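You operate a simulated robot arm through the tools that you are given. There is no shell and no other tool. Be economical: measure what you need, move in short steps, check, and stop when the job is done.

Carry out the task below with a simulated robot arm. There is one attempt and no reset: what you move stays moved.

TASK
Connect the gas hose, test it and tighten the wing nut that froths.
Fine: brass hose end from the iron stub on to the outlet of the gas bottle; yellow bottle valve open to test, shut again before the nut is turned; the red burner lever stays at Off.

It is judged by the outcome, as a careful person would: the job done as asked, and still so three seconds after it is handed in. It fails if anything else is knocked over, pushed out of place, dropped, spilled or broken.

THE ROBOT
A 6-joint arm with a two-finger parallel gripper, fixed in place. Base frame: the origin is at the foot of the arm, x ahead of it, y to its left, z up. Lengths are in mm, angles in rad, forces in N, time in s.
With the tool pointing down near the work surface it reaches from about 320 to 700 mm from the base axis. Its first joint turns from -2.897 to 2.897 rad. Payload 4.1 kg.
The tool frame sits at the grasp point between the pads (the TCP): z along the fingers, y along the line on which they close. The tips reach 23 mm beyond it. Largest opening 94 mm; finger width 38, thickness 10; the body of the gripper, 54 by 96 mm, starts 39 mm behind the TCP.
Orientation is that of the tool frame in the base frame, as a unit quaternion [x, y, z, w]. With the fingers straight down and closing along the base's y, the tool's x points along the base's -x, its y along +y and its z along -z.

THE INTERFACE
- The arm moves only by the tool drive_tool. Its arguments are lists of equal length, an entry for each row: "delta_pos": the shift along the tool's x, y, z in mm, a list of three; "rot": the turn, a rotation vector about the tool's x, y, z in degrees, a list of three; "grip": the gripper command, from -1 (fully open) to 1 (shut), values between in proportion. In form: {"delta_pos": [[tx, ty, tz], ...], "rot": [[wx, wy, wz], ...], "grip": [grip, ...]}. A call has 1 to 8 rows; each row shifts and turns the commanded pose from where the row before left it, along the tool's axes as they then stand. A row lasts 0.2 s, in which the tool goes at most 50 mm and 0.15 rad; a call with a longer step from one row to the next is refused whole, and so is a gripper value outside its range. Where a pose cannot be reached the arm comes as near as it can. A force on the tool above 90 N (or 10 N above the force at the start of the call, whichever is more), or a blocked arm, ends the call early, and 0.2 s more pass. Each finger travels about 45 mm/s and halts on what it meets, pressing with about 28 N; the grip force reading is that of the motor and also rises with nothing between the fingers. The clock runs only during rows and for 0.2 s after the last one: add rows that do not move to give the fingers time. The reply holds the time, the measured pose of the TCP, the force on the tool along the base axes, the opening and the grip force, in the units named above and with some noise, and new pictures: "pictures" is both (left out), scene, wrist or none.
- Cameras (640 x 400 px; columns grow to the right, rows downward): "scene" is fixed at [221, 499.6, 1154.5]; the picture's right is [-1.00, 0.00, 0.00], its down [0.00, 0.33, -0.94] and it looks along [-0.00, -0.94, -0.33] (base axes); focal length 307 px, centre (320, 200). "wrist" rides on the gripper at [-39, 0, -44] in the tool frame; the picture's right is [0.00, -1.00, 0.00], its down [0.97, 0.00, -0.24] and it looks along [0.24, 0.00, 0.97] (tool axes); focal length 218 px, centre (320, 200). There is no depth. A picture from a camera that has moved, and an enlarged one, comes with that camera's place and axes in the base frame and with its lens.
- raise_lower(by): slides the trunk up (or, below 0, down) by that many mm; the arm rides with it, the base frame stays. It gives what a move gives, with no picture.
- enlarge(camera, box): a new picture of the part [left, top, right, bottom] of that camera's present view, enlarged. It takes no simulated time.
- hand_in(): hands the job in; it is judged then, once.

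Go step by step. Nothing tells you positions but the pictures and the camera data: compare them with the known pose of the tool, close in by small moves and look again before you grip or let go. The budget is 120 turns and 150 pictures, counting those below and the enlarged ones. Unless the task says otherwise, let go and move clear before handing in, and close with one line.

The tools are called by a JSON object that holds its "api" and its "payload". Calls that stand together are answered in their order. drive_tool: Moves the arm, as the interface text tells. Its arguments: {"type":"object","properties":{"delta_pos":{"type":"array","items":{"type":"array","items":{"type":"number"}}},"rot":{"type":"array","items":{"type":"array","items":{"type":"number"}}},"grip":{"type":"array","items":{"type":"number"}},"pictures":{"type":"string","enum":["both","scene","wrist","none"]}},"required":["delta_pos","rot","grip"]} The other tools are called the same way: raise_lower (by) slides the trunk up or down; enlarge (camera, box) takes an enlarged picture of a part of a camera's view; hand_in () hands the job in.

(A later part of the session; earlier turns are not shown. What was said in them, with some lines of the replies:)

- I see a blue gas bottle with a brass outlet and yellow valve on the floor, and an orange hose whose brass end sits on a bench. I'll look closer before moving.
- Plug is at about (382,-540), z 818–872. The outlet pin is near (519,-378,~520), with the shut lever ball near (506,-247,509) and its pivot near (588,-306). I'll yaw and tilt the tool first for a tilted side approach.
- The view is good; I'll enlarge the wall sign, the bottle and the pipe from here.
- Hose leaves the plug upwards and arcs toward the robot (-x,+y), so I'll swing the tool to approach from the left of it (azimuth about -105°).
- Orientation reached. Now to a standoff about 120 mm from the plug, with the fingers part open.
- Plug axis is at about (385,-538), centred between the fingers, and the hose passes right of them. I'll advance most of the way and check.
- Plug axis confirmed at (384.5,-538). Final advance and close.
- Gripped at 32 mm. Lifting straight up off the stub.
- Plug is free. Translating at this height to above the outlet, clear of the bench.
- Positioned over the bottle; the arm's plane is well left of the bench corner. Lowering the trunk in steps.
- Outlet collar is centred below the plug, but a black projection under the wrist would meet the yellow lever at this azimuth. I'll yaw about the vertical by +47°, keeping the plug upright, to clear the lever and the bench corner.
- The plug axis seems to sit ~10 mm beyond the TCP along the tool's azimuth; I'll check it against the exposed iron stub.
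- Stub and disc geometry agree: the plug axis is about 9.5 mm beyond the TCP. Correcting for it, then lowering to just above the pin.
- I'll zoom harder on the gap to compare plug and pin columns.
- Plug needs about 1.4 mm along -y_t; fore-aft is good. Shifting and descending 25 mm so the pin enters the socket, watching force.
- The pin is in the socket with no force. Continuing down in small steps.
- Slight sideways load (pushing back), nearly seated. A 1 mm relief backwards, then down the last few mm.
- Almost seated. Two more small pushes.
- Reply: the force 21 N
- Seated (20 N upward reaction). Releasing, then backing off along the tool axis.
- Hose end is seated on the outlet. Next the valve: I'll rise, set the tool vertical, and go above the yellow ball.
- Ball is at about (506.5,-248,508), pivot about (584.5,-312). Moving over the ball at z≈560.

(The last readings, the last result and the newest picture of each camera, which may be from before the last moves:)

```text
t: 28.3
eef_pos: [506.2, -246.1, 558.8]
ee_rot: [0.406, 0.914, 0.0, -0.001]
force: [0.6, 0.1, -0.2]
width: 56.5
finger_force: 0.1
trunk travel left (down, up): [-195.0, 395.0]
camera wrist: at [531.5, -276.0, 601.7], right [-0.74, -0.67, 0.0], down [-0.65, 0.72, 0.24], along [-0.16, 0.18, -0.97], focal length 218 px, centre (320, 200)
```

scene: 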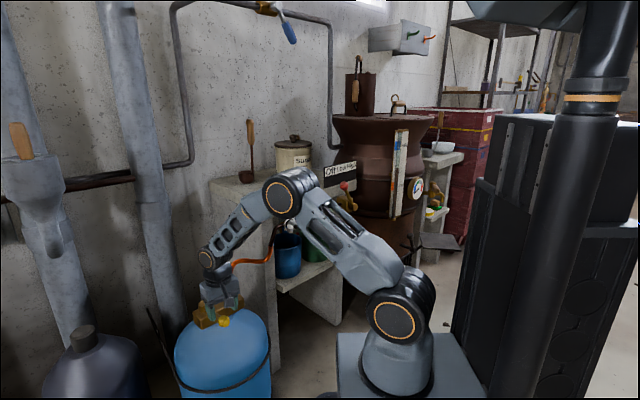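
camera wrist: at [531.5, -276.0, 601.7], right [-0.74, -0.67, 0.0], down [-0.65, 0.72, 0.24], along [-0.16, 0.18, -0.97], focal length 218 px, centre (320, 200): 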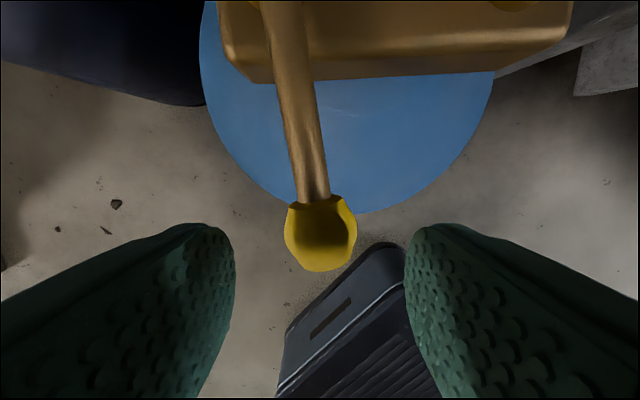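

Ball is centred. Descending around it with the fingers narrowed to ~47 mm.

{"api": "drive_tool", "payload": {"delta_pos": [[0, 0, 15], [0, 0, 15], [0, 0, 15], [0, 0, 0]], "rot": [[0, 0, 0], [0, 0, 0], [0, 0, 0], [0, 0, 0]], "grip": [-0.1, -0.1, -0.1, 0], "pictures": "none"}}

{"api": "drive_tool", "payload": {"delta_pos": [[1.1, 17.6, 0], [0.5, 17.6, 0]], "rot": [[0, 0, 8], [0, 0, 8]], "grip": [0, 0]}}

```text
t: 29.3
eef_pos: [508.0, -247.8, 514.4]
ee_rot: [0.406, 0.914, 0.0, 0.0]
force: [-1.0, -0.4, -0.1]
width: 47.3
finger_force: 0.1
trunk travel left (down, up): [-195.0, 395.0]
```

```text
t: 29.9
eef_pos: [533.6, -222.9, 515.6]
ee_rot: [0.53, 0.848, -0.001, 0.0]
force: [0.6, -0.4, -0.4]
width: 47.4
finger_force: 0.4
trunk travel left (down, up): [-195.0, 395.0]
camera wrist: at [549.8, -258.9, 558.5], right [-0.9, -0.44, 0.0], down [-0.42, 0.87, 0.24], along [-0.11, 0.22, -0.97], focal length 218 px, centre (320, 200)
```

scene: 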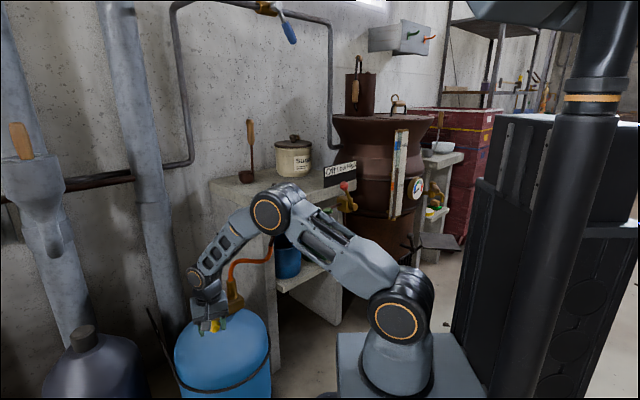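
wrist: 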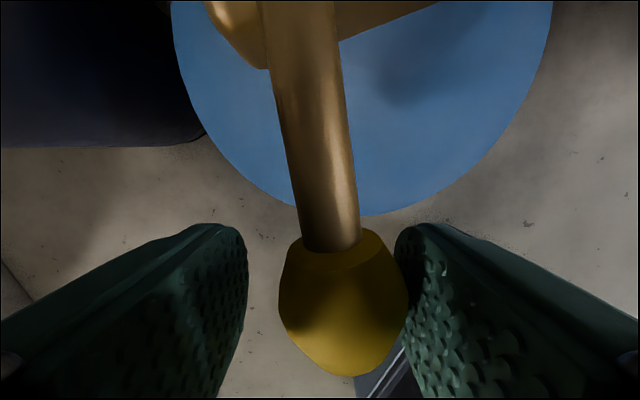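

Lever moves freely this way. Continuing the arc.

{"api": "drive_tool", "payload": {"delta_pos": [[-0.1, 17.6, 0], [-0.7, 17.6, 0], [-1.4, 17.5, 0], [-2, 17.5, 0], [-2.6, 17.4, 0]], "rot": [[0, 0, 8], [0, 0, 8], [0, 0, 8], [0, 0, 8], [0, 0, 8]], "grip": [0, 0, 0, 0, 0]}}

```text
t: 31.1
eef_pos: [613.2, -218.7, 515.6]
ee_rot: [0.789, 0.614, -0.005, -0.007]
force: [-51.5, 1.6, 5.7]
width: 69.5
finger_force: 25.0
trunk travel left (down, up): [-195.0, 395.0]
camera wrist: at [603.5, -256.8, 558.0], right [-0.97, 0.25, 0.02], down [0.24, 0.94, 0.24], along [0.04, 0.24, -0.97], focal length 218 px, centre (320, 200)
```

scene: 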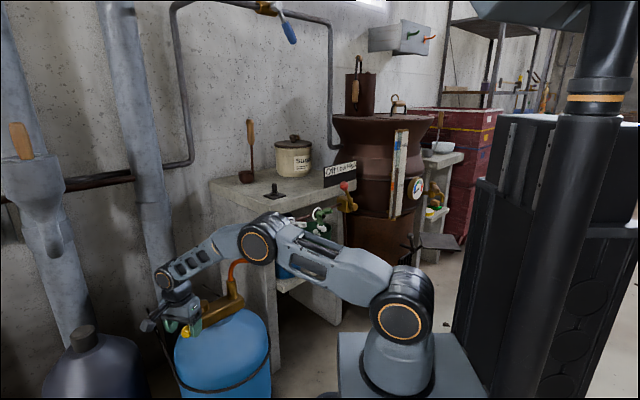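
wrist: 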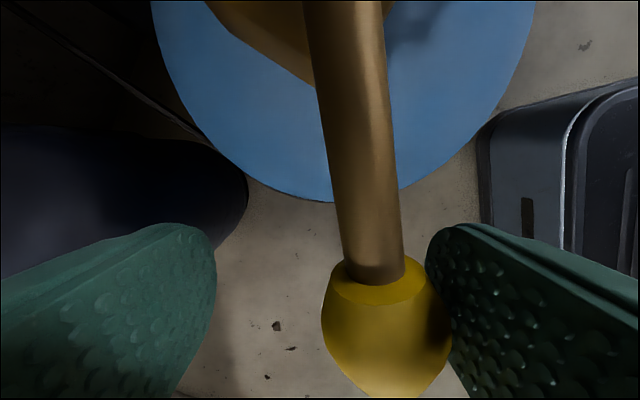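

A firm stop at about 60° of turn; the valve looks open. Easing off the load and checking for froth.

{"api": "drive_tool", "payload": {"delta_pos": [[0, -10, 0], [0, -6, 0], [0, 0, 0]], "rot": [[0, 0, 0], [0, 0, 0], [0, 0, 0]], "grip": [0, -0.1, -0.1]}}

{"api": "enlarge", "payload": {"camera": "scene", "box": [250, 170, 370, 290]}}

{"api": "enlarge", "payload": {"camera": "scene", "box": [140, 270, 300, 370]}}

```text
t: 31.9
eef_pos: [604.4, -213.7, 516.7]
ee_rot: [0.789, 0.615, 0.001, 0.002]
force: [-4.3, 2.3, 0.1]
width: 54.0
finger_force: 2.0
trunk travel left (down, up): [-195.0, 395.0]
camera wrist: at [594.2, -251.8, 559.5], right [-0.97, 0.24, 0.0], down [0.23, 0.94, 0.24], along [0.06, 0.23, -0.97], focal length 218 px, centre (320, 200)
```

scene: 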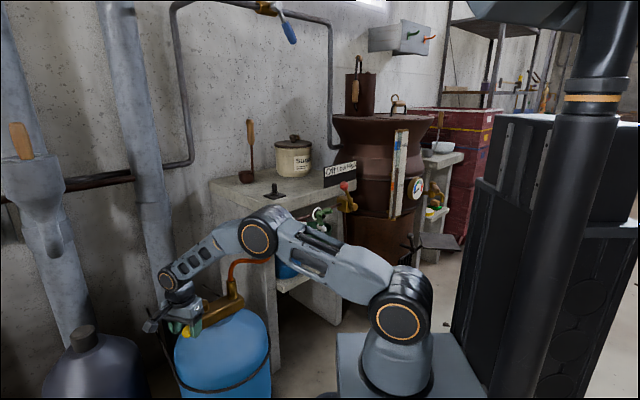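
wrist: 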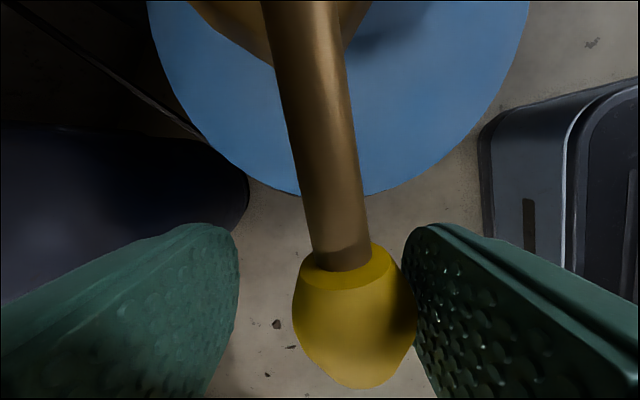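

```text
3.33 times, centred on (310, 230) of scene
camera zoom: at [221.0, 499.6, 1154.5], right [-1.0, 0.0, 0.0], down [0.0, 0.33, -0.94], along [0.0, -0.94, -0.33], focal length 1023 px, centre (353, 100)
```

zoom: 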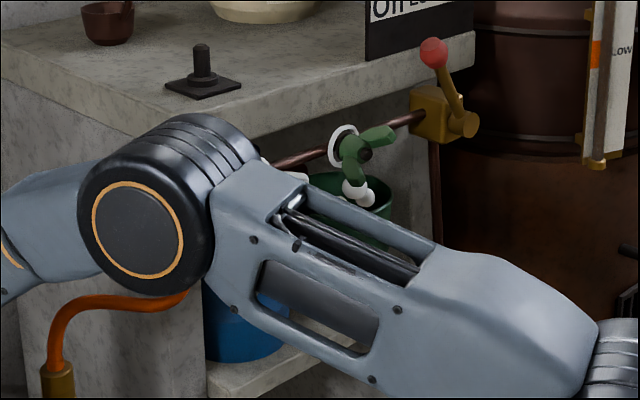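

```text
4.00 times, centred on (220, 320) of scene
camera zoom: at [221.0, 499.6, 1154.5], right [-1.0, 0.0, 0.0], down [0.0, 0.33, -0.94], along [0.0, -0.94, -0.33], focal length 1228 px, centre (720, -280)
```

zoom: 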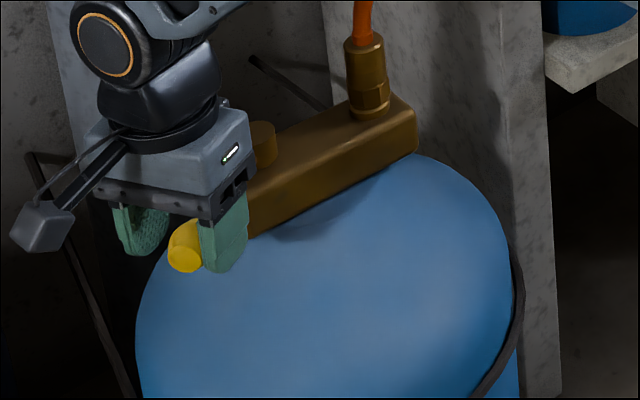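

There are white blobs at the green nut that weren't there before. I'll zoom in, then lift clear of the ball so that the white nut comes into view too.

{"api": "enlarge", "payload": {"camera": "scene", "box": [300, 195, 340, 240]}}

{"api": "drive_tool", "payload": {"delta_pos": [[0, 0, -20], [0, 0, -40], [0, 0, -40], [0, 0, -40], [0, 0, -40], [0, 0, -40]], "rot": [[0, 0, 0], [0, 0, 0], [0, 0, 0], [0, 0, 0], [0, 0, 0], [0, 0, 0]], "grip": [-0.4, -0.3, -0.1, -0.1, -0.1, -0.1]}}

{"api": "enlarge", "payload": {"camera": "scene", "box": [250, 170, 370, 290]}}

```text
8.89 times, centred on (320, 218) of scene
camera zoom: at [221.0, 499.6, 1154.5], right [-1.0, 0.0, 0.0], down [0.0, 0.33, -0.94], along [0.0, -0.94, -0.33], focal length 2729 px, centre (320, 44)
```

zoom: 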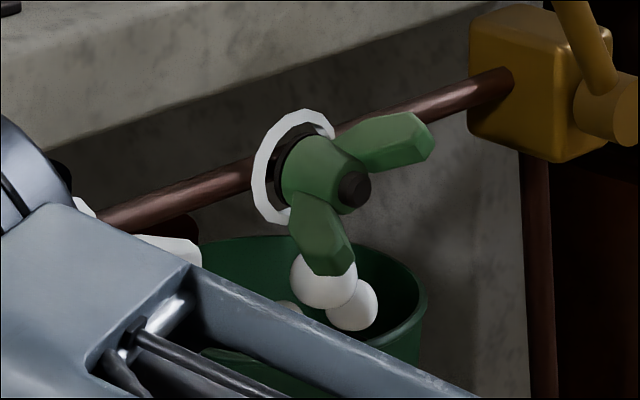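

```text
t: 33.3
eef_pos: [601.3, -210.5, 733.7]
ee_rot: [0.788, 0.616, 0.0, -0.001]
force: [0.6, 0.1, -1.1]
width: 51.4
finger_force: 0.0
trunk travel left (down, up): [-195.0, 395.0]
camera wrist: at [591.4, -248.6, 776.6], right [-0.97, 0.24, 0.0], down [0.23, 0.94, 0.24], along [0.06, 0.23, -0.97], focal length 218 px, centre (320, 200)
```

scene: 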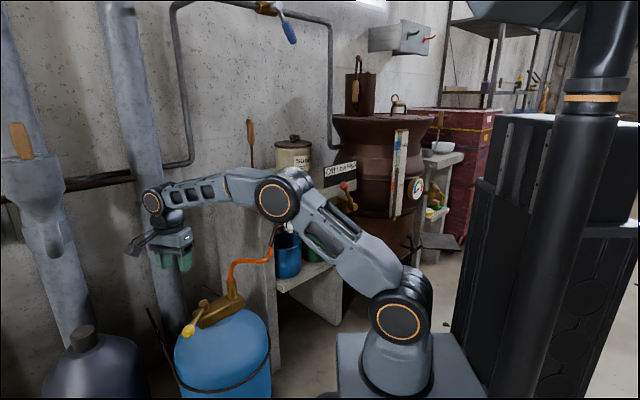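
wrist: 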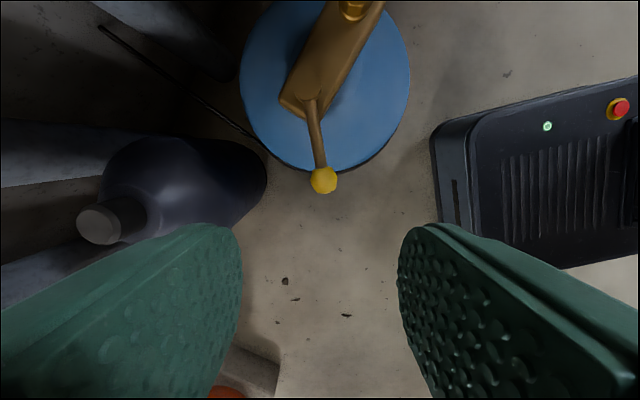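

```text
3.33 times, centred on (310, 230) of scene
camera zoom: at [221.0, 499.6, 1154.5], right [-1.0, 0.0, 0.0], down [0.0, 0.33, -0.94], along [0.0, -0.94, -0.33], focal length 1023 px, centre (353, 100)
```

zoom: 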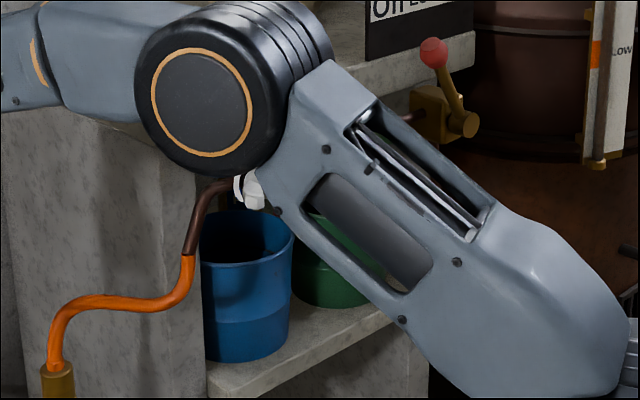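

Green nut froths. Raising the trunk to confirm the white one doesn't.

{"api": "raise_lower", "payload": {"by": 170}}

{"api": "enlarge", "payload": {"camera": "scene", "box": [250, 170, 370, 290]}}

```text
t: 35.2
eef_pos: [601.4, -209.4, 902.9]
ee_rot: [0.788, 0.616, 0.0, -0.001]
force: [0.3, -0.1, 0.3]
width: 51.6
finger_force: 0.0
trunk travel left (down, up): [-365.0, 225.0]
```

```text
3.33 times, centred on (310, 230) of scene
camera zoom: at [221.0, 499.6, 1154.5], right [-1.0, 0.0, 0.0], down [0.0, 0.33, -0.94], along [0.0, -0.94, -0.33], focal length 1023 px, centre (353, 100)
```

zoom: 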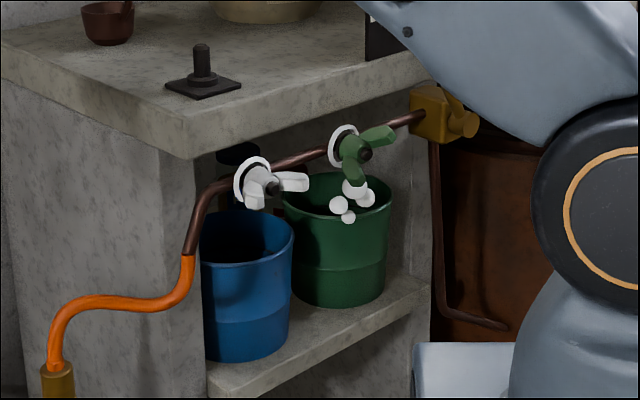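

Confirmed: only the green nut froths. Now I'll go back down to the ball and shut the valve.

{"api": "raise_lower", "payload": {"by": -170}}

{"api": "drive_tool", "payload": {"delta_pos": [[0, 0, 45], [0, 0, 45], [0, 0, 45]], "rot": [[0, 0, 0], [0, 0, 0], [0, 0, 0]], "grip": [-0.2, -0.2, -0.2], "pictures": "wrist"}}

```text
t: 37.2
eef_pos: [601.4, -210.5, 733.4]
ee_rot: [0.788, 0.616, 0.0, 0.0]
force: [0.6, -0.7, -0.1]
width: 51.9
finger_force: 0.0
trunk travel left (down, up): [-195.0, 395.0]
```

```text
t: 38.0
eef_pos: [599.8, -210.7, 598.4]
ee_rot: [0.788, 0.616, -0.001, 0.0]
force: [0.2, 0.1, 0.3]
width: 56.6
finger_force: 0.1
trunk travel left (down, up): [-195.0, 395.0]
camera wrist: at [589.5, -248.6, 641.3], right [-0.97, 0.24, 0.0], down [0.23, 0.94, 0.24], along [0.06, 0.23, -0.97], focal length 218 px, centre (320, 200)
```

wrist: 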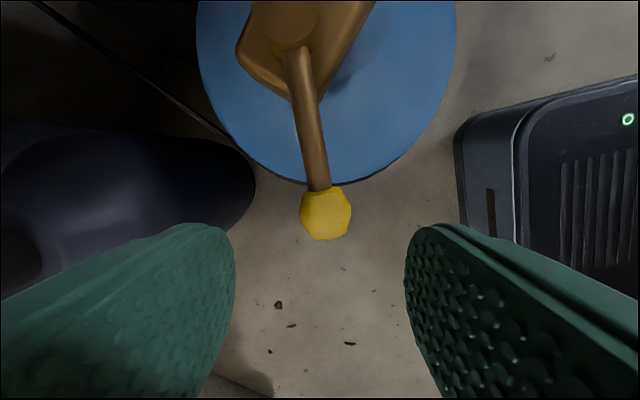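

Aligned. Descending to the ball and sweeping it back.

{"api": "drive_tool", "payload": {"delta_pos": [[0, -3, 42], [0, 0, 41], [0, 0, 0]], "rot": [[0, 0, 0], [0, 0, 0], [0, 0, 0]], "grip": [-0.1, -0.05, 0], "pictures": "none"}}

{"api": "drive_tool", "payload": {"delta_pos": [[-2.9, -17.3, 0], [-3.4, -17.3, 0], [-3.8, -17.2, 0], [-4.3, -17.1, 0]], "rot": [[0, 0, -8.5], [0, 0, -8.5], [0, 0, -8.5], [0, 0, -8.5]], "grip": [0, 0, 0, 0], "pictures": "wrist"}}

```text
t: 38.8
eef_pos: [596.3, -210.4, 515.6]
ee_rot: [0.788, 0.616, 0.0, -0.001]
force: [-0.4, -0.9, 0.0]
width: 47.1
finger_force: 0.0
trunk travel left (down, up): [-195.0, 395.0]
```

```text
t: 39.8
eef_pos: [529.5, -223.0, 515.6]
ee_rot: [0.572, 0.82, 0.0, 0.0]
force: [-0.3, -0.6, 0.3]
width: 47.3
finger_force: 0.8
trunk travel left (down, up): [-195.0, 395.0]
camera wrist: at [542.8, -258.9, 559.3], right [-0.94, -0.35, 0.0], down [-0.34, 0.91, 0.24], along [-0.08, 0.23, -0.97], focal length 218 px, centre (320, 200)
```

wrist: 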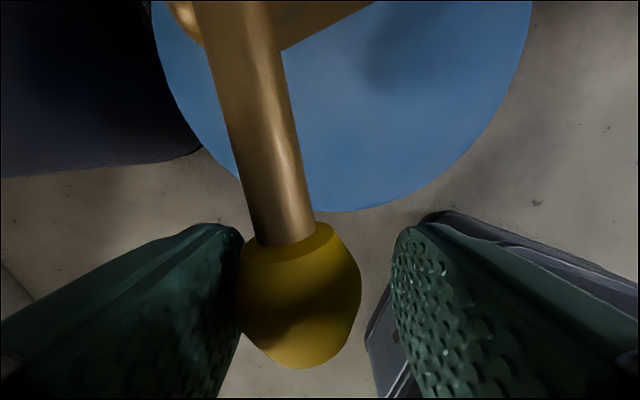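

Continuing to the shut stop with smaller final steps.

{"api": "drive_tool", "payload": {"delta_pos": [[-4.3, -17, 0], [-4.5, -16, 0], [-1.5, -6, 0], [-1, -5, 0]], "rot": [[0, 0, -8.5], [0, 0, -8.5], [0, 0, 0], [0, 0, 0]], "grip": [0, 0, 0, 0]}}

```text
t: 40.8
eef_pos: [497.8, -250.6, 516.5]
ee_rot: [0.445, 0.896, -0.001, 0.001]
force: [7.8, 10.7, 2.4]
width: 52.6
finger_force: 6.4
trunk travel left (down, up): [-195.0, 395.0]
camera wrist: at [521.3, -282.8, 559.6], right [-0.8, -0.6, 0.0], down [-0.59, 0.77, 0.24], along [-0.14, 0.19, -0.97], focal length 218 px, centre (320, 200)
```

scene: 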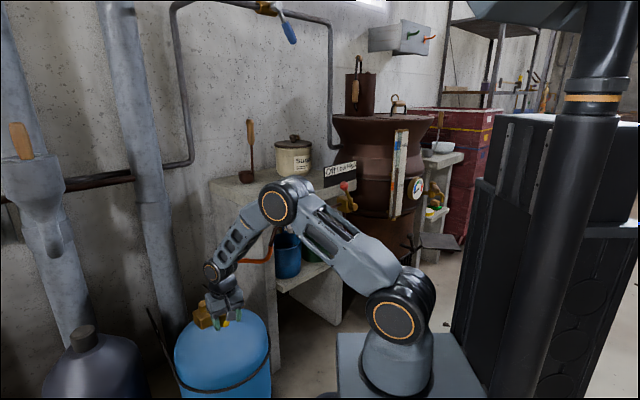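
wrist: 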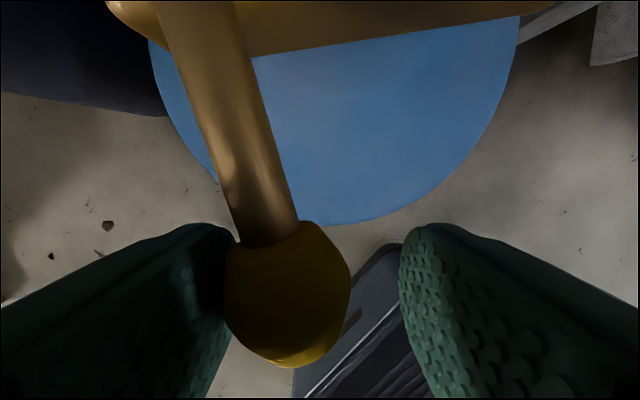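

Shut stop reached. Centring off the ball, lifting clear, and checking lever and froth.

{"api": "drive_tool", "payload": {"delta_pos": [[0, 4, 0], [0, 5, 0], [0, 0, -25], [0, 0, -45], [0, 0, -45], [0, 0, -45], [0, 0, -45]], "rot": [[0, 0, 0], [0, 0, 0], [0, 0, 0], [0, 0, 0], [0, 0, 0], [0, 0, 0], [0, 0, 0]], "grip": [-0.1, -0.2, -0.3, -0.3, -0.3, -0.3, -0.3], "pictures": "wrist"}}

{"api": "raise_lower", "payload": {"by": 170}}

{"api": "enlarge", "payload": {"camera": "scene", "box": [250, 170, 370, 290]}}

{"api": "enlarge", "payload": {"camera": "scene", "box": [140, 270, 300, 370]}}

```text
t: 42.4
eef_pos: [506.7, -247.8, 721.7]
ee_rot: [0.446, 0.895, 0.0, -0.001]
force: [0.3, 0.3, 0.7]
width: 61.2
finger_force: 0.0
trunk travel left (down, up): [-195.0, 395.0]
camera wrist: at [528.5, -279.5, 764.2], right [-0.8, -0.6, 0.0], down [-0.58, 0.77, 0.24], along [-0.15, 0.19, -0.97], focal length 218 px, centre (320, 200)
```

wrist: 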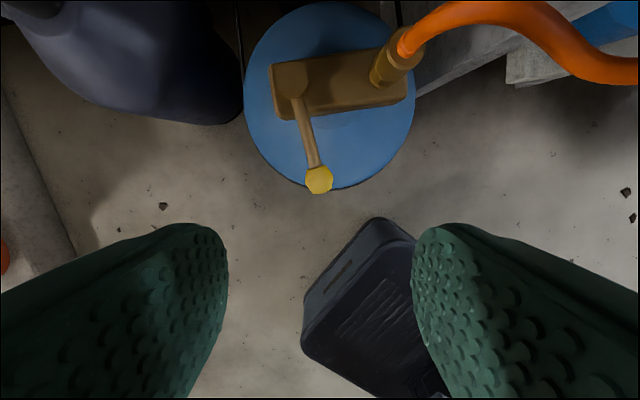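

```text
t: 44.3
eef_pos: [505.8, -247.8, 890.7]
ee_rot: [0.446, 0.895, 0.0, 0.0]
force: [-0.3, -0.4, 0.2]
width: 61.0
finger_force: 0.1
trunk travel left (down, up): [-365.0, 225.0]
```

```text
3.33 times, centred on (310, 230) of scene
camera zoom: at [221.0, 499.6, 1154.5], right [-1.0, 0.0, 0.0], down [0.0, 0.33, -0.94], along [0.0, -0.94, -0.33], focal length 1023 px, centre (353, 100)
```

zoom: 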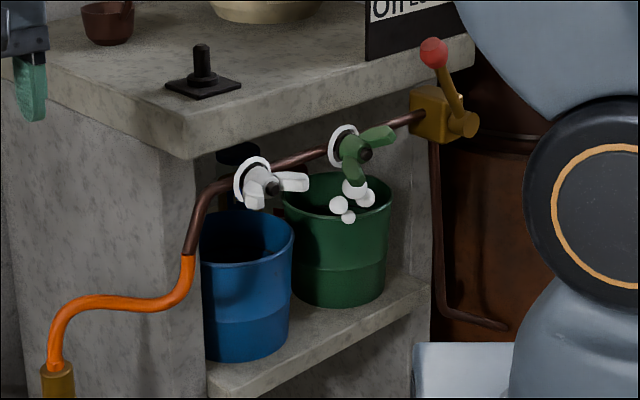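

```text
4.00 times, centred on (220, 320) of scene
camera zoom: at [221.0, 499.6, 1154.5], right [-1.0, 0.0, 0.0], down [0.0, 0.33, -0.94], along [0.0, -0.94, -0.33], focal length 1228 px, centre (720, -280)
```

zoom: 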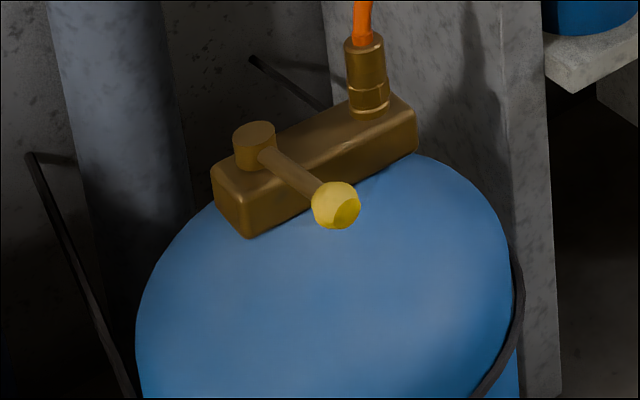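

Lever is back exactly at shut; only residual foam remains on the green nut. Next I tilt the tool and travel to the front of the green nut (about (206,-573,714), axis facing the robot).

{"api": "drive_tool", "payload": {"delta_pos": [[0, 0, 0], [0, 0, 0], [0, 0, 0], [0, 0, 0], [0, 0, 0], [0, 0, 0], [0, 0, 0], [0, 0, 0]], "rot": [[0, -7.5, 0], [0, -7.5, 0], [0, -7.5, 0], [0, -7.5, 0], [0, -7.5, 0], [0, -7.5, 0], [0, -7.5, 0], [0, -7.5, 0]], "grip": [-0.3, -0.3, -0.3, -0.3, -0.3, -0.3, -0.3, -0.3], "pictures": "none"}}

{"api": "drive_tool", "payload": {"delta_pos": [[8.3, -45, -2.2], [8.3, -45, -2.2], [8.3, -45, -2.2], [8.3, -45, -2.2], [8.3, -45, -2.2], [8.3, -45, -2.2]], "rot": [[0, 0, 0], [0, 0, 0], [0, 0, 0], [0, 0, 0], [0, 0, 0], [0, 0, 0]], "grip": [-0.3, -0.3, -0.3, -0.3, -0.3, -0.3]}}

```text
t: 46.1
eef_pos: [506.4, -247.2, 891.8]
ee_rot: [0.386, 0.776, -0.223, 0.447]
force: [-0.2, 0.1, -0.1]
width: 61.1
finger_force: 0.1
trunk travel left (down, up): [-365.0, 225.0]
```

```text
t: 47.5
eef_pos: [364.5, -327.0, 868.6]
ee_rot: [0.387, 0.775, -0.225, 0.446]
force: [0.0, 0.0, -0.8]
width: 61.3
finger_force: 0.1
out of reach, approached as far as the arm can: row 4, 5, 6
trunk travel left (down, up): [-365.0, 225.0]
camera wrist: at [354.0, -313.1, 923.3], right [-0.8, -0.6, 0.0], down [-0.42, 0.55, -0.72], along [0.43, -0.58, -0.69], focal length 218 px, centre (320, 200)
```

scene: 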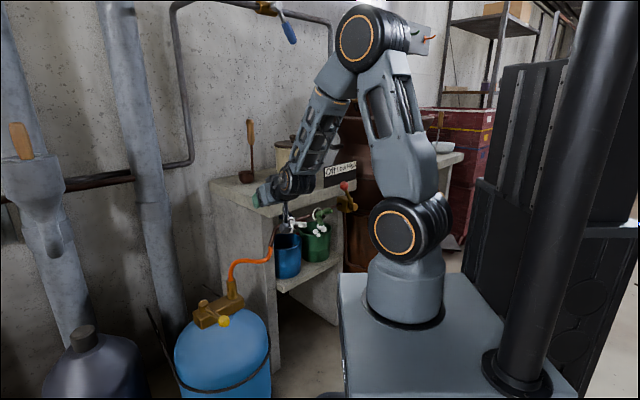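
wrist: 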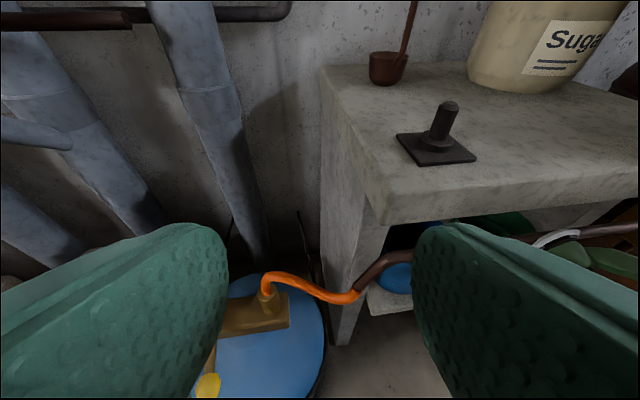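

The wrist got too close to the base axis. I'll move outward first, then across along the bench front.

{"api": "drive_tool", "payload": {"delta_pos": [[-25, 0, 43], [3.1, -47.8, -5.4], [3.1, -47.8, -5.4], [3.1, -47.8, -5.4], [3.1, -47.8, -5.4], [3.1, -47.8, -5.4], [3.1, -47.8, -5.4]], "rot": [[0, 0, 0], [0, 0, 0], [0, 0, 0], [0, 0, 0], [0, 0, 0], [0, 0, 0], [0, 0, 0]], "grip": [-0.3, -0.3, -0.3, -0.3, -0.3, -0.3, -0.3]}}

```text
t: 49.1
eef_pos: [397.9, -367.9, 867.5]
ee_rot: [0.388, 0.775, -0.225, 0.445]
force: [-0.2, -0.2, -0.3]
width: 61.0
finger_force: 0.0
out of reach, approached as far as the arm can: row 2, 3, 4, 5, 6, 7
trunk travel left (down, up): [-365.0, 225.0]
camera wrist: at [385.6, -353.5, 923.0], right [-0.8, -0.6, 0.0], down [-0.42, 0.56, -0.72], along [0.43, -0.58, -0.69], focal length 218 px, centre (320, 200)
```

scene: 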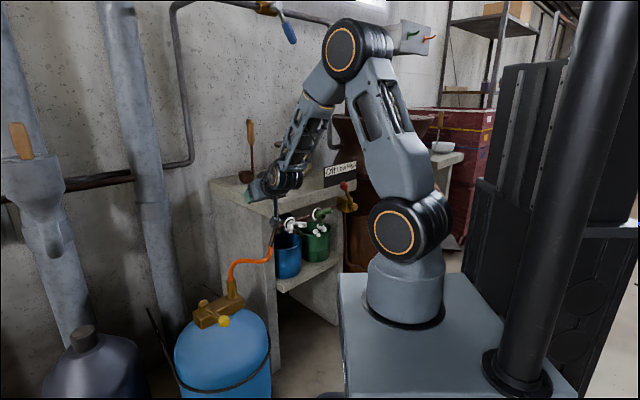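
wrist: 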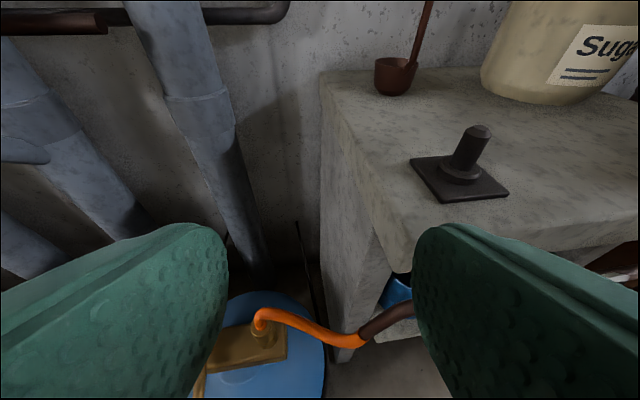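

That is a wrist singularity rather than reach: crossing the arm's plane must be done with the tool vertical. I'll untilt, move across vertically, then tilt again there.

{"api": "drive_tool", "payload": {"delta_pos": [[0, 0, 0], [0, 0, 0], [0, 0, 0], [0, 0, 0], [0, 0, 0], [0, 0, 0], [0, 0, 0], [0, 0, 0]], "rot": [[0, 7.5, 0], [0, 7.5, 0], [0, 7.5, 0], [0, 7.5, 0], [0, 7.5, 0], [0, 7.5, 0], [0, 7.5, 0], [0, 7.5, 0]], "grip": [-0.3, -0.3, -0.3, -0.3, -0.3, -0.3, -0.3, -0.3], "pictures": "none"}}

{"api": "drive_tool", "payload": {"delta_pos": [[6.8, -48.3, 0], [6.8, -48.3, 0], [6.8, -48.3, 0], [6.8, -48.3, 0], [6.8, -48.3, 0], [6.8, -48.3, 0]], "rot": [[0, 0, 0], [0, 0, 0], [0, 0, 0], [0, 0, 0], [0, 0, -3], [0, 0, -3]], "grip": [-0.3, -0.3, -0.3, -0.3, -0.3, -0.3]}}

```text
t: 50.9
eef_pos: [386.1, -377.8, 870.9]
ee_rot: [0.463, 0.876, -0.089, 0.102]
force: [0.1, -0.2, -0.3]
width: 61.0
finger_force: 0.1
out of reach, approached as far as the arm can: row 3, 4, 5
trunk travel left (down, up): [-365.0, 225.0]
```

```text
t: 52.3
eef_pos: [124.1, -509.8, 876.2]
ee_rot: [0.417, 0.899, -0.095, 0.099]
force: [-0.3, -0.5, -0.3]
width: 61.0
finger_force: 0.1
trunk travel left (down, up): [-365.0, 225.0]
camera wrist: at [143.9, -527.5, 928.6], right [-0.77, -0.64, 0.09], down [-0.64, 0.77, -0.02], along [-0.06, -0.07, -1.0], focal length 218 px, centre (320, 200)
```

scene: 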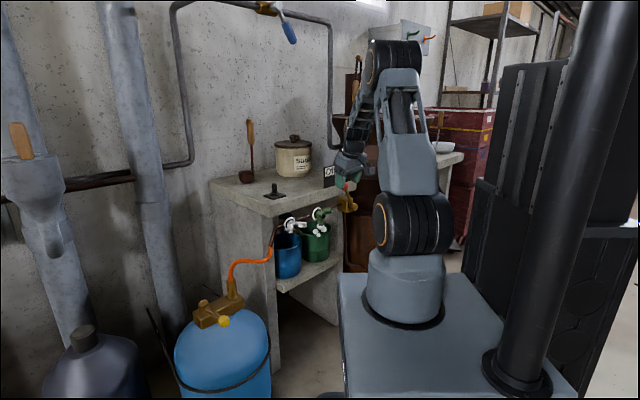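
wrist: 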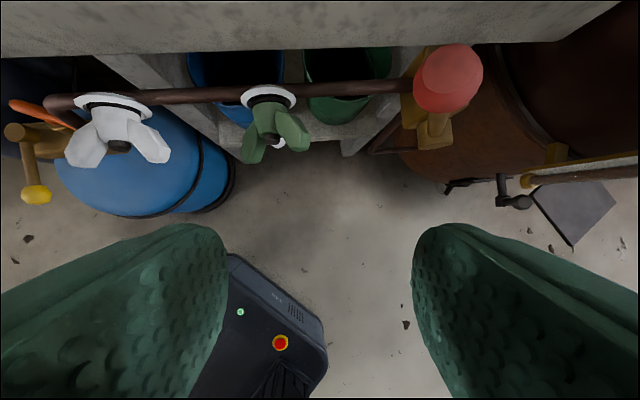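

The green nut's bolt tip is at about (206,-552,722), its axis facing (-0.67,0.74), and the red burner ball near (125,-630,818) must be avoided. Turning the tool toward horizontal here, well clear.

{"api": "drive_tool", "payload": {"delta_pos": [[0, 0, 0], [0, 0, 0], [0, 0, 0], [0, 0, 0], [0, 0, 0]], "rot": [[-0.54, -7.51, 0.29], [-0.54, -7.51, 0.29], [-0.54, -7.51, 0.29], [-0.54, -7.51, 0.29], [-0.54, -7.51, 0.29]], "grip": [-0.3, -0.3, -0.3, -0.3, -0.3], "pictures": "none"}}

{"api": "drive_tool", "payload": {"delta_pos": [[0, 0, 0], [0, 0, 0], [0, 0, 0], [0, 0, 0], [0, 0, 0]], "rot": [[-0.54, -7.51, 0.29], [-0.54, -7.51, 0.29], [-0.54, -7.51, 0.29], [-0.54, -7.51, 0.29], [-0.54, -7.51, 0.29]], "grip": [-0.3, -0.3, -0.3, -0.3, -0.3]}}

```text
t: 53.5
eef_pos: [124.6, -508.8, 876.1]
ee_rot: [0.374, 0.815, -0.203, 0.394]
force: [-0.7, 0.3, 0.5]
width: 61.3
finger_force: 0.1
trunk travel left (down, up): [-365.0, 225.0]
```

```text
t: 54.7
eef_pos: [125.7, -508.6, 878.0]
ee_rot: [0.288, 0.644, -0.288, 0.647]
force: [0.2, 0.3, -0.3]
width: 60.9
finger_force: 0.0
trunk travel left (down, up): [-365.0, 225.0]
camera wrist: at [94.9, -476.6, 916.8], right [-0.74, -0.67, 0.0], down [-0.16, 0.18, -0.97], along [0.65, -0.72, -0.24], focal length 218 px, centre (320, 200)
```

scene: 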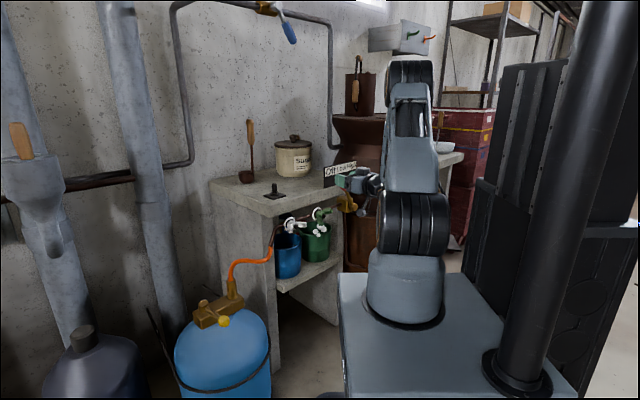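
wrist: 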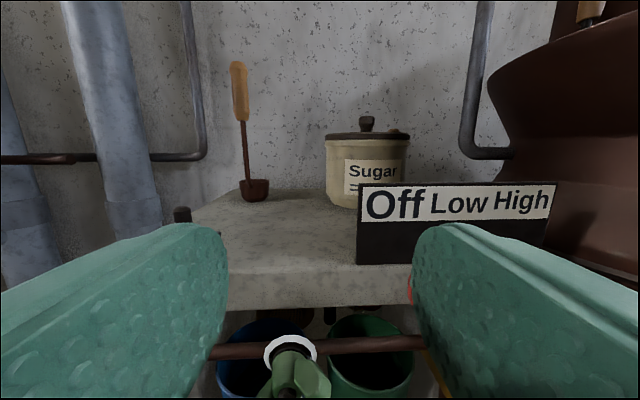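

Horizontal and facing the nut. Lowering by the trunk and shifting left to face the green nut.

{"api": "drive_tool", "payload": {"delta_pos": [[0, 15, 0], [0, 14, 0]], "rot": [[0, 0, 0], [0, 0, 0]], "grip": [-0.5, -0.7], "pictures": "none"}}

{"api": "raise_lower", "payload": {"by": -130}}

{"api": "drive_tool", "payload": {"delta_pos": [[0, 0, 0]], "rot": [[0, 0, 0]], "grip": [-0.7]}}

```text
t: 55.3
eef_pos: [146.9, -488.6, 878.1]
ee_rot: [0.289, 0.645, -0.288, 0.646]
force: [-0.3, -0.6, 0.0]
width: 79.9
finger_force: 0.0
trunk travel left (down, up): [-365.0, 225.0]
```

```text
t: 56.9
eef_pos: [146.4, -488.8, 748.7]
ee_rot: [0.289, 0.645, -0.288, 0.646]
force: [0.6, -0.3, 0.2]
width: 80.1
finger_force: 0.1
trunk travel left (down, up): [-235.0, 355.0]
```

```text
t: 57.3
eef_pos: [146.4, -488.7, 748.6]
ee_rot: [0.289, 0.645, -0.287, 0.646]
force: [0.5, -0.2, -0.7]
width: 80.0
finger_force: 0.0
trunk travel left (down, up): [-235.0, 355.0]
camera wrist: at [116.6, -456.1, 786.8], right [-0.74, -0.67, 0.0], down [-0.16, 0.18, -0.97], along [0.65, -0.72, -0.24], focal length 218 px, centre (320, 200)
```

scene: 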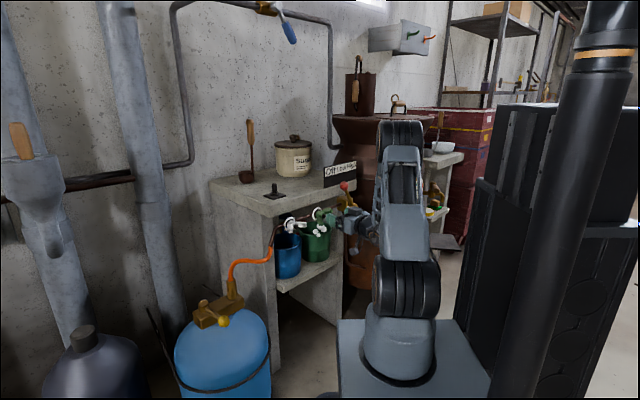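
wrist: 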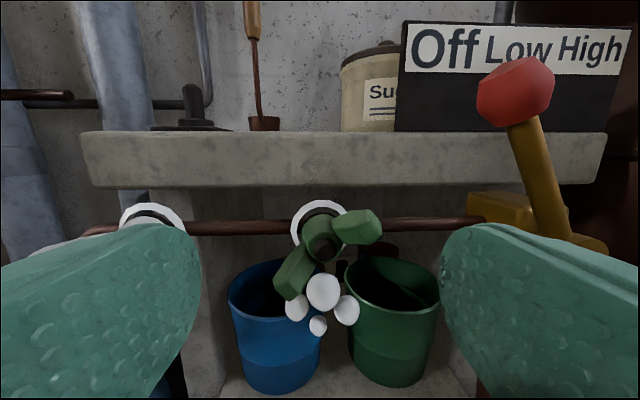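

Clear view: wings at about +21° and -127°, axis well aligned. Lowering to the axis and rolling +53° so that the pads close across both wings.

{"api": "drive_tool", "payload": {"delta_pos": [[26.6, -1.3, 0], [0, 0, 0], [0, 0, 0], [0, 0, 0], [0, 0, 0], [0, 0, 0], [0, 0, 0], [0, 0, 0]], "rot": [[0, 0, 0], [0, 0, 7.57], [0, 0, 7.57], [0, 0, 7.57], [0, 0, 7.57], [0, 0, 7.57], [0, 0, 7.57], [0, 0, 7.57]], "grip": [-0.7, -0.7, -0.7, -0.7, -0.7, -0.7, -0.7, -0.7]}}

```text
t: 59.1
eef_pos: [146.3, -489.6, 722.9]
ee_rot: [0.547, 0.448, 0.032, 0.707]
force: [-0.5, -0.4, -0.5]
width: 79.7
finger_force: 0.0
trunk travel left (down, up): [-235.0, 355.0]
camera wrist: at [93.2, -477.9, 745.5], right [-0.44, -0.4, -0.8], down [0.42, 0.7, -0.58], along [0.79, -0.59, -0.14], focal length 218 px, centre (320, 200)
```

scene: 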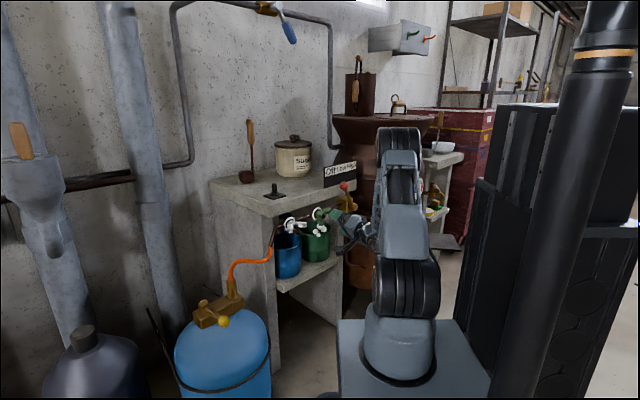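
wrist: 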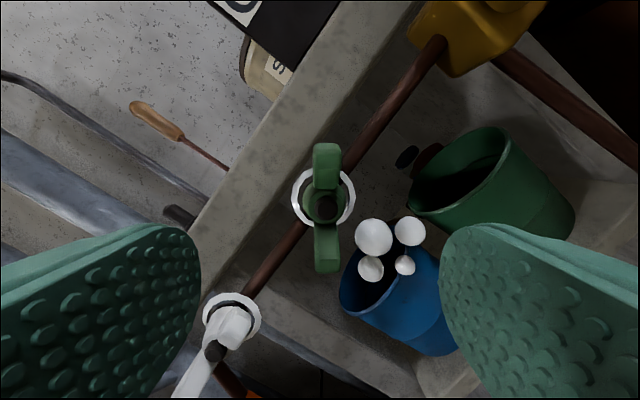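

Wings line up with the slot. Shifting 3 mm, then advancing over the nut.

{"api": "drive_tool", "payload": {"delta_pos": [[0.5, -3.3, 15], [0, 0, 20], [0, 0, 15], [0, 0, 10]], "rot": [[0, 0, 0], [0, 0, 0], [0, 0, 0], [0, 0, 0]], "grip": [-0.4, -0.4, -0.4, -0.4], "pictures": "wrist"}}

```text
t: 60.1
eef_pos: [184.0, -534.4, 719.0]
ee_rot: [0.546, 0.45, 0.032, 0.706]
force: [-0.3, -0.1, 0.1]
width: 65.7
finger_force: 0.0
trunk travel left (down, up): [-235.0, 355.0]
camera wrist: at [130.7, -522.8, 742.2], right [-0.45, -0.4, -0.8], down [0.42, 0.7, -0.58], along [0.79, -0.59, -0.14], focal length 218 px, centre (320, 200)
```

wrist: 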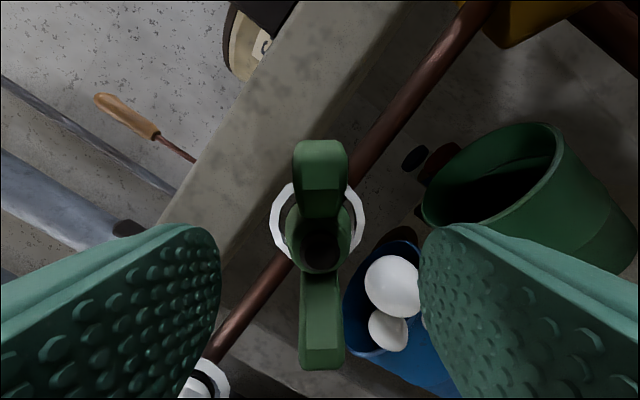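

Centred. Advancing a further 30 mm and closing.

{"api": "drive_tool", "payload": {"delta_pos": [[0, 0, 10], [0, 0, 10], [0, 0, 10]], "rot": [[0, 0, 0], [0, 0, 0], [0, 0, 0]], "grip": [-0.4, -0.4, -0.4], "pictures": "wrist"}}

{"api": "enlarge", "payload": {"camera": "scene", "box": [280, 180, 370, 260]}}

```text
t: 60.9
eef_pos: [205.7, -556.9, 719.7]
ee_rot: [0.546, 0.449, 0.031, 0.707]
force: [-0.4, -0.1, 0.2]
width: 65.5
finger_force: 0.0
trunk travel left (down, up): [-235.0, 355.0]
camera wrist: at [151.4, -544.7, 742.5], right [-0.45, -0.4, -0.8], down [0.42, 0.7, -0.58], along [0.79, -0.59, -0.14], focal length 218 px, centre (320, 200)
```

wrist: 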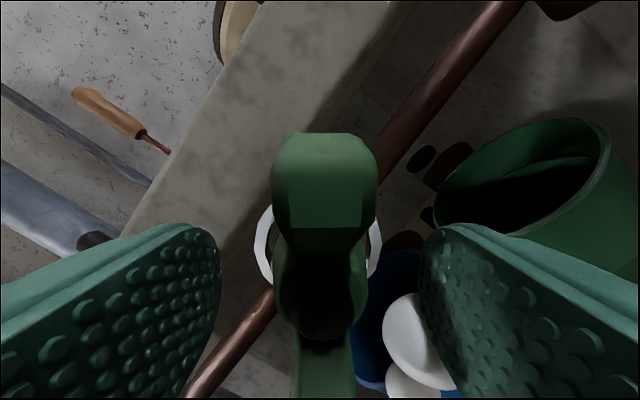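

```text
5.00 times, centred on (325, 220) of scene
camera zoom: at [221.0, 499.6, 1154.5], right [-1.0, 0.0, 0.0], down [0.0, 0.33, -0.94], along [0.0, -0.94, -0.33], focal length 1535 px, centre (295, 100)
```

zoom: 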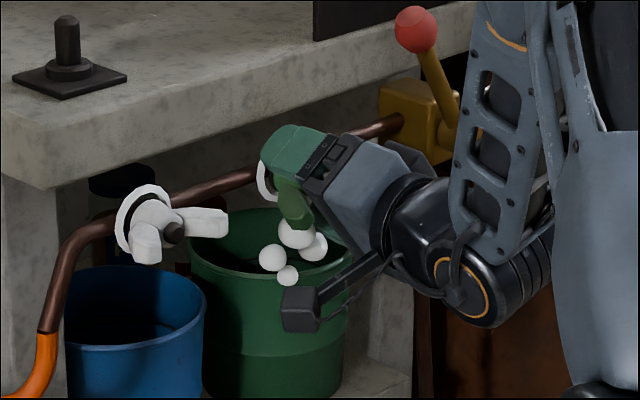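

Positioned over the hub. Closing the fingers.

{"api": "drive_tool", "payload": {"delta_pos": [[0, 0, 0], [0, 0, 0], [0, 0, 0], [0, 0, 0]], "rot": [[0, 0, 0], [0, 0, 0], [0, 0, 0], [0, 0, 0]], "grip": [1, 1, 1, 1], "pictures": "wrist"}}

```text
t: 61.9
eef_pos: [205.4, -556.3, 719.8]
ee_rot: [0.546, 0.449, 0.031, 0.706]
force: [-0.5, -1.3, -1.6]
width: 24.1
finger_force: 45.2
trunk travel left (down, up): [-235.0, 355.0]
camera wrist: at [151.4, -544.7, 742.2], right [-0.45, -0.4, -0.8], down [0.42, 0.7, -0.58], along [0.79, -0.59, -0.14], focal length 218 px, centre (320, 200)
```

wrist: 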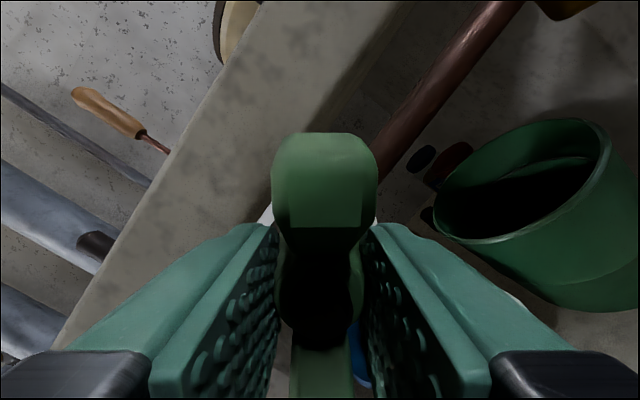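

Gripped on the hub (24 mm). Turning clockwise in steps.

{"api": "drive_tool", "payload": {"delta_pos": [[0, 0, 0], [0, 0, 0], [0, 0, 0], [0, 0, 0]], "rot": [[0, 0, 6], [0, 0, 6], [0, 0, 6], [0, 0, 6]], "grip": [1, 1, 1, 1], "pictures": "wrist"}}

```text
t: 62.9
eef_pos: [206.9, -557.6, 719.0]
ee_rot: [0.628, 0.324, 0.178, 0.685]
force: [3.4, -9.4, 3.1]
width: 23.9
finger_force: 44.5
trunk travel left (down, up): [-235.0, 355.0]
camera wrist: at [147.7, -550.4, 727.7], right [-0.16, -0.15, -0.97], down [0.54, 0.81, -0.22], along [0.82, -0.57, -0.05], focal length 218 px, centre (320, 200)
```

wrist: 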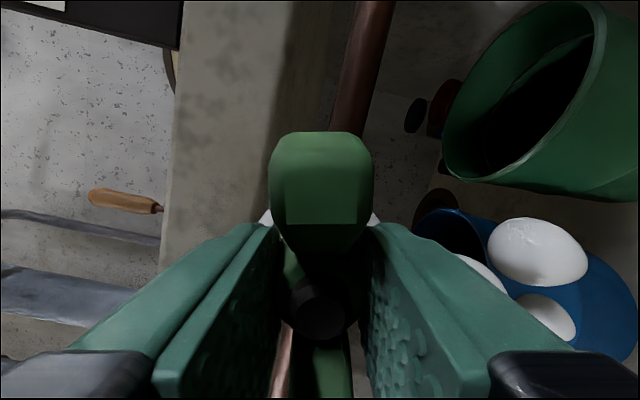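

The nut turns along with the gripper. Continuing.

{"api": "drive_tool", "payload": {"delta_pos": [[0, 0, 0], [0, 0, 0], [0, 0, 0], [0, 0, 0], [0, 0, 0]], "rot": [[0, 0, 6], [0, 0, 6], [0, 0, 6], [0, 0, 6], [0, 0, 6]], "grip": [1, 1, 1, 1, 1]}}

{"api": "enlarge", "payload": {"camera": "scene", "box": [280, 180, 370, 260]}}

```text
t: 64.1
eef_pos: [205.0, -558.0, 720.0]
ee_rot: [0.69, 0.154, 0.347, 0.616]
force: [6.5, -2.9, 11.1]
width: 33.2
finger_force: 45.2
trunk travel left (down, up): [-235.0, 355.0]
camera wrist: at [146.8, -550.5, 707.7], right [0.22, 0.19, -0.96], down [0.53, 0.8, 0.28], along [0.82, -0.57, 0.07], focal length 218 px, centre (320, 200)
```

scene: 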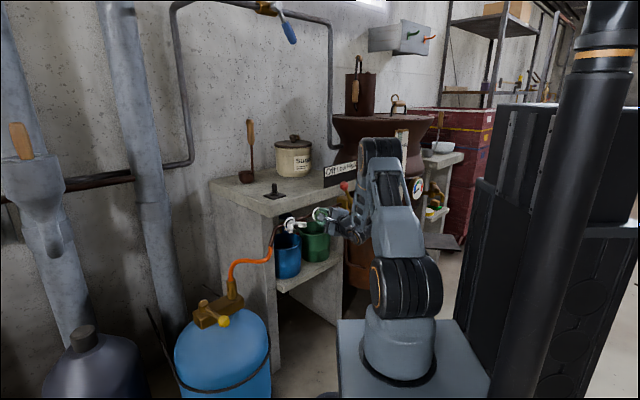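
wrist: 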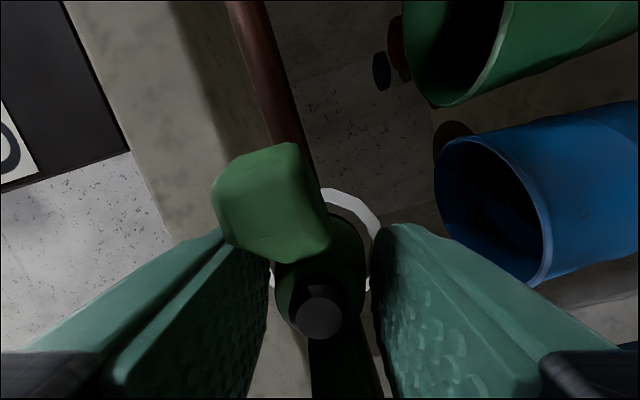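

```text
5.00 times, centred on (325, 220) of scene
camera zoom: at [221.0, 499.6, 1154.5], right [-1.0, 0.0, 0.0], down [0.0, 0.33, -0.94], along [0.0, -0.94, -0.33], focal length 1535 px, centre (295, 100)
```

zoom: 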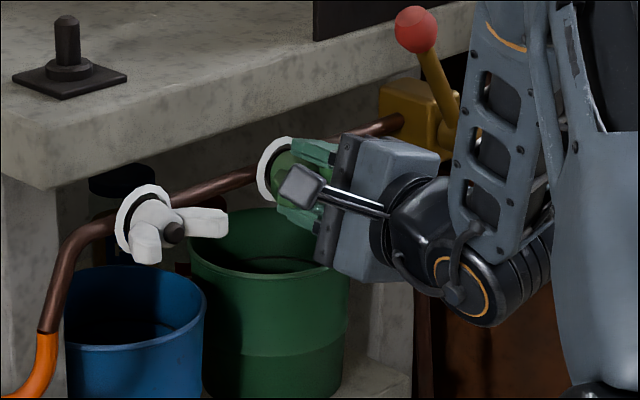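

The froth is gone and the nut now resists, so it's tight. Opening without turning back, then retreating straight out.

{"api": "drive_tool", "payload": {"delta_pos": [[0, 0, 0], [0, 0, 0], [0, 0, 0], [0, 0, 0]], "rot": [[0, 0, 0], [0, 0, 0], [0, 0, 0], [0, 0, 0]], "grip": [-0.4, -0.4, -0.4, -0.4], "pictures": "none"}}

{"api": "drive_tool", "payload": {"delta_pos": [[0, 0, -20], [0, 0, -25], [0, 0, -25], [0, 0, -20]], "rot": [[0, 0, 0], [0, 0, 0], [0, 0, 0], [0, 0, 0]], "grip": [-0.4, -0.4, -0.4, -0.4]}}

{"api": "enlarge", "payload": {"camera": "scene", "box": [270, 180, 370, 260]}}

```text
t: 65.1
eef_pos: [205.4, -559.4, 719.0]
ee_rot: [0.69, 0.152, 0.349, 0.616]
force: [0.1, 0.1, 0.0]
width: 65.9
finger_force: 0.0
trunk travel left (down, up): [-235.0, 355.0]
```

```text
t: 66.1
eef_pos: [144.7, -493.1, 720.8]
ee_rot: [0.691, 0.152, 0.349, 0.615]
force: [0.2, 0.4, 0.1]
width: 65.7
finger_force: 0.1
trunk travel left (down, up): [-235.0, 355.0]
camera wrist: at [85.7, -484.8, 708.0], right [0.22, 0.2, -0.96], down [0.53, 0.8, 0.29], along [0.82, -0.57, 0.07], focal length 218 px, centre (320, 200)
```

scene: 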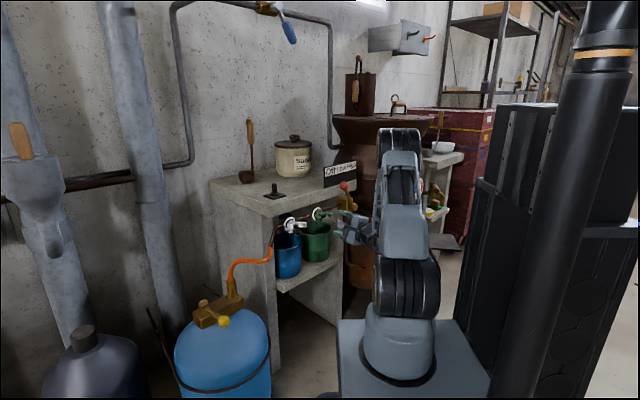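
wrist: 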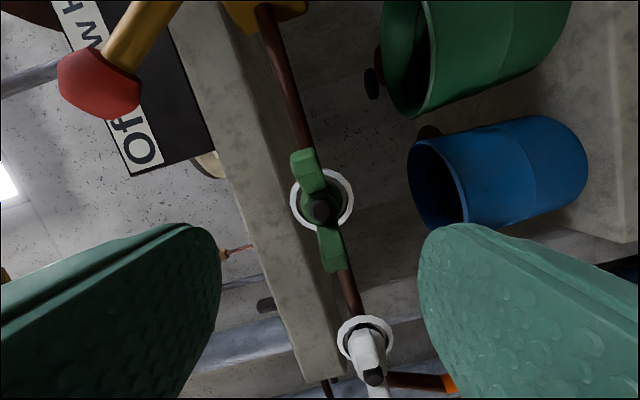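

```text
5.00 times, centred on (320, 220) of scene
camera zoom: at [221.0, 499.6, 1154.5], right [-1.0, 0.0, 0.0], down [0.0, 0.33, -0.94], along [0.0, -0.94, -0.33], focal length 1535 px, centre (320, 100)
```

zoom: 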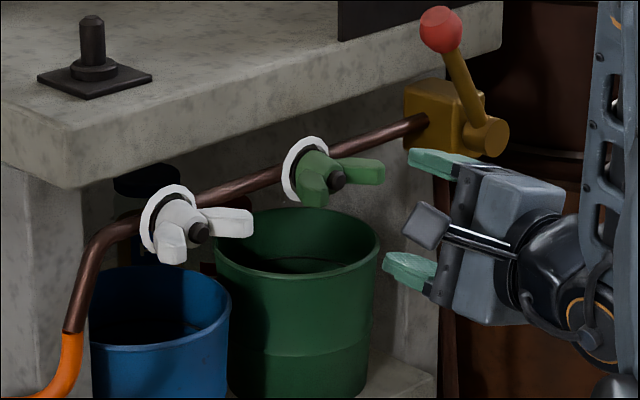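

The green nut now sits like the tight white one, froth gone; the valve is shut, the hose seated, and the red lever untouched at Off. The arm is clear, so I hand in.

{"api": "hand_in", "payload": {}}

```text
The job is handed in.
```

I moved the hose end from the iron stub onto the gas bottle outlet. I opened the valve to test, and the green wing nut frothed. I then shut the valve and tightened that nut until the froth was gone. I left the red burner lever at Off.
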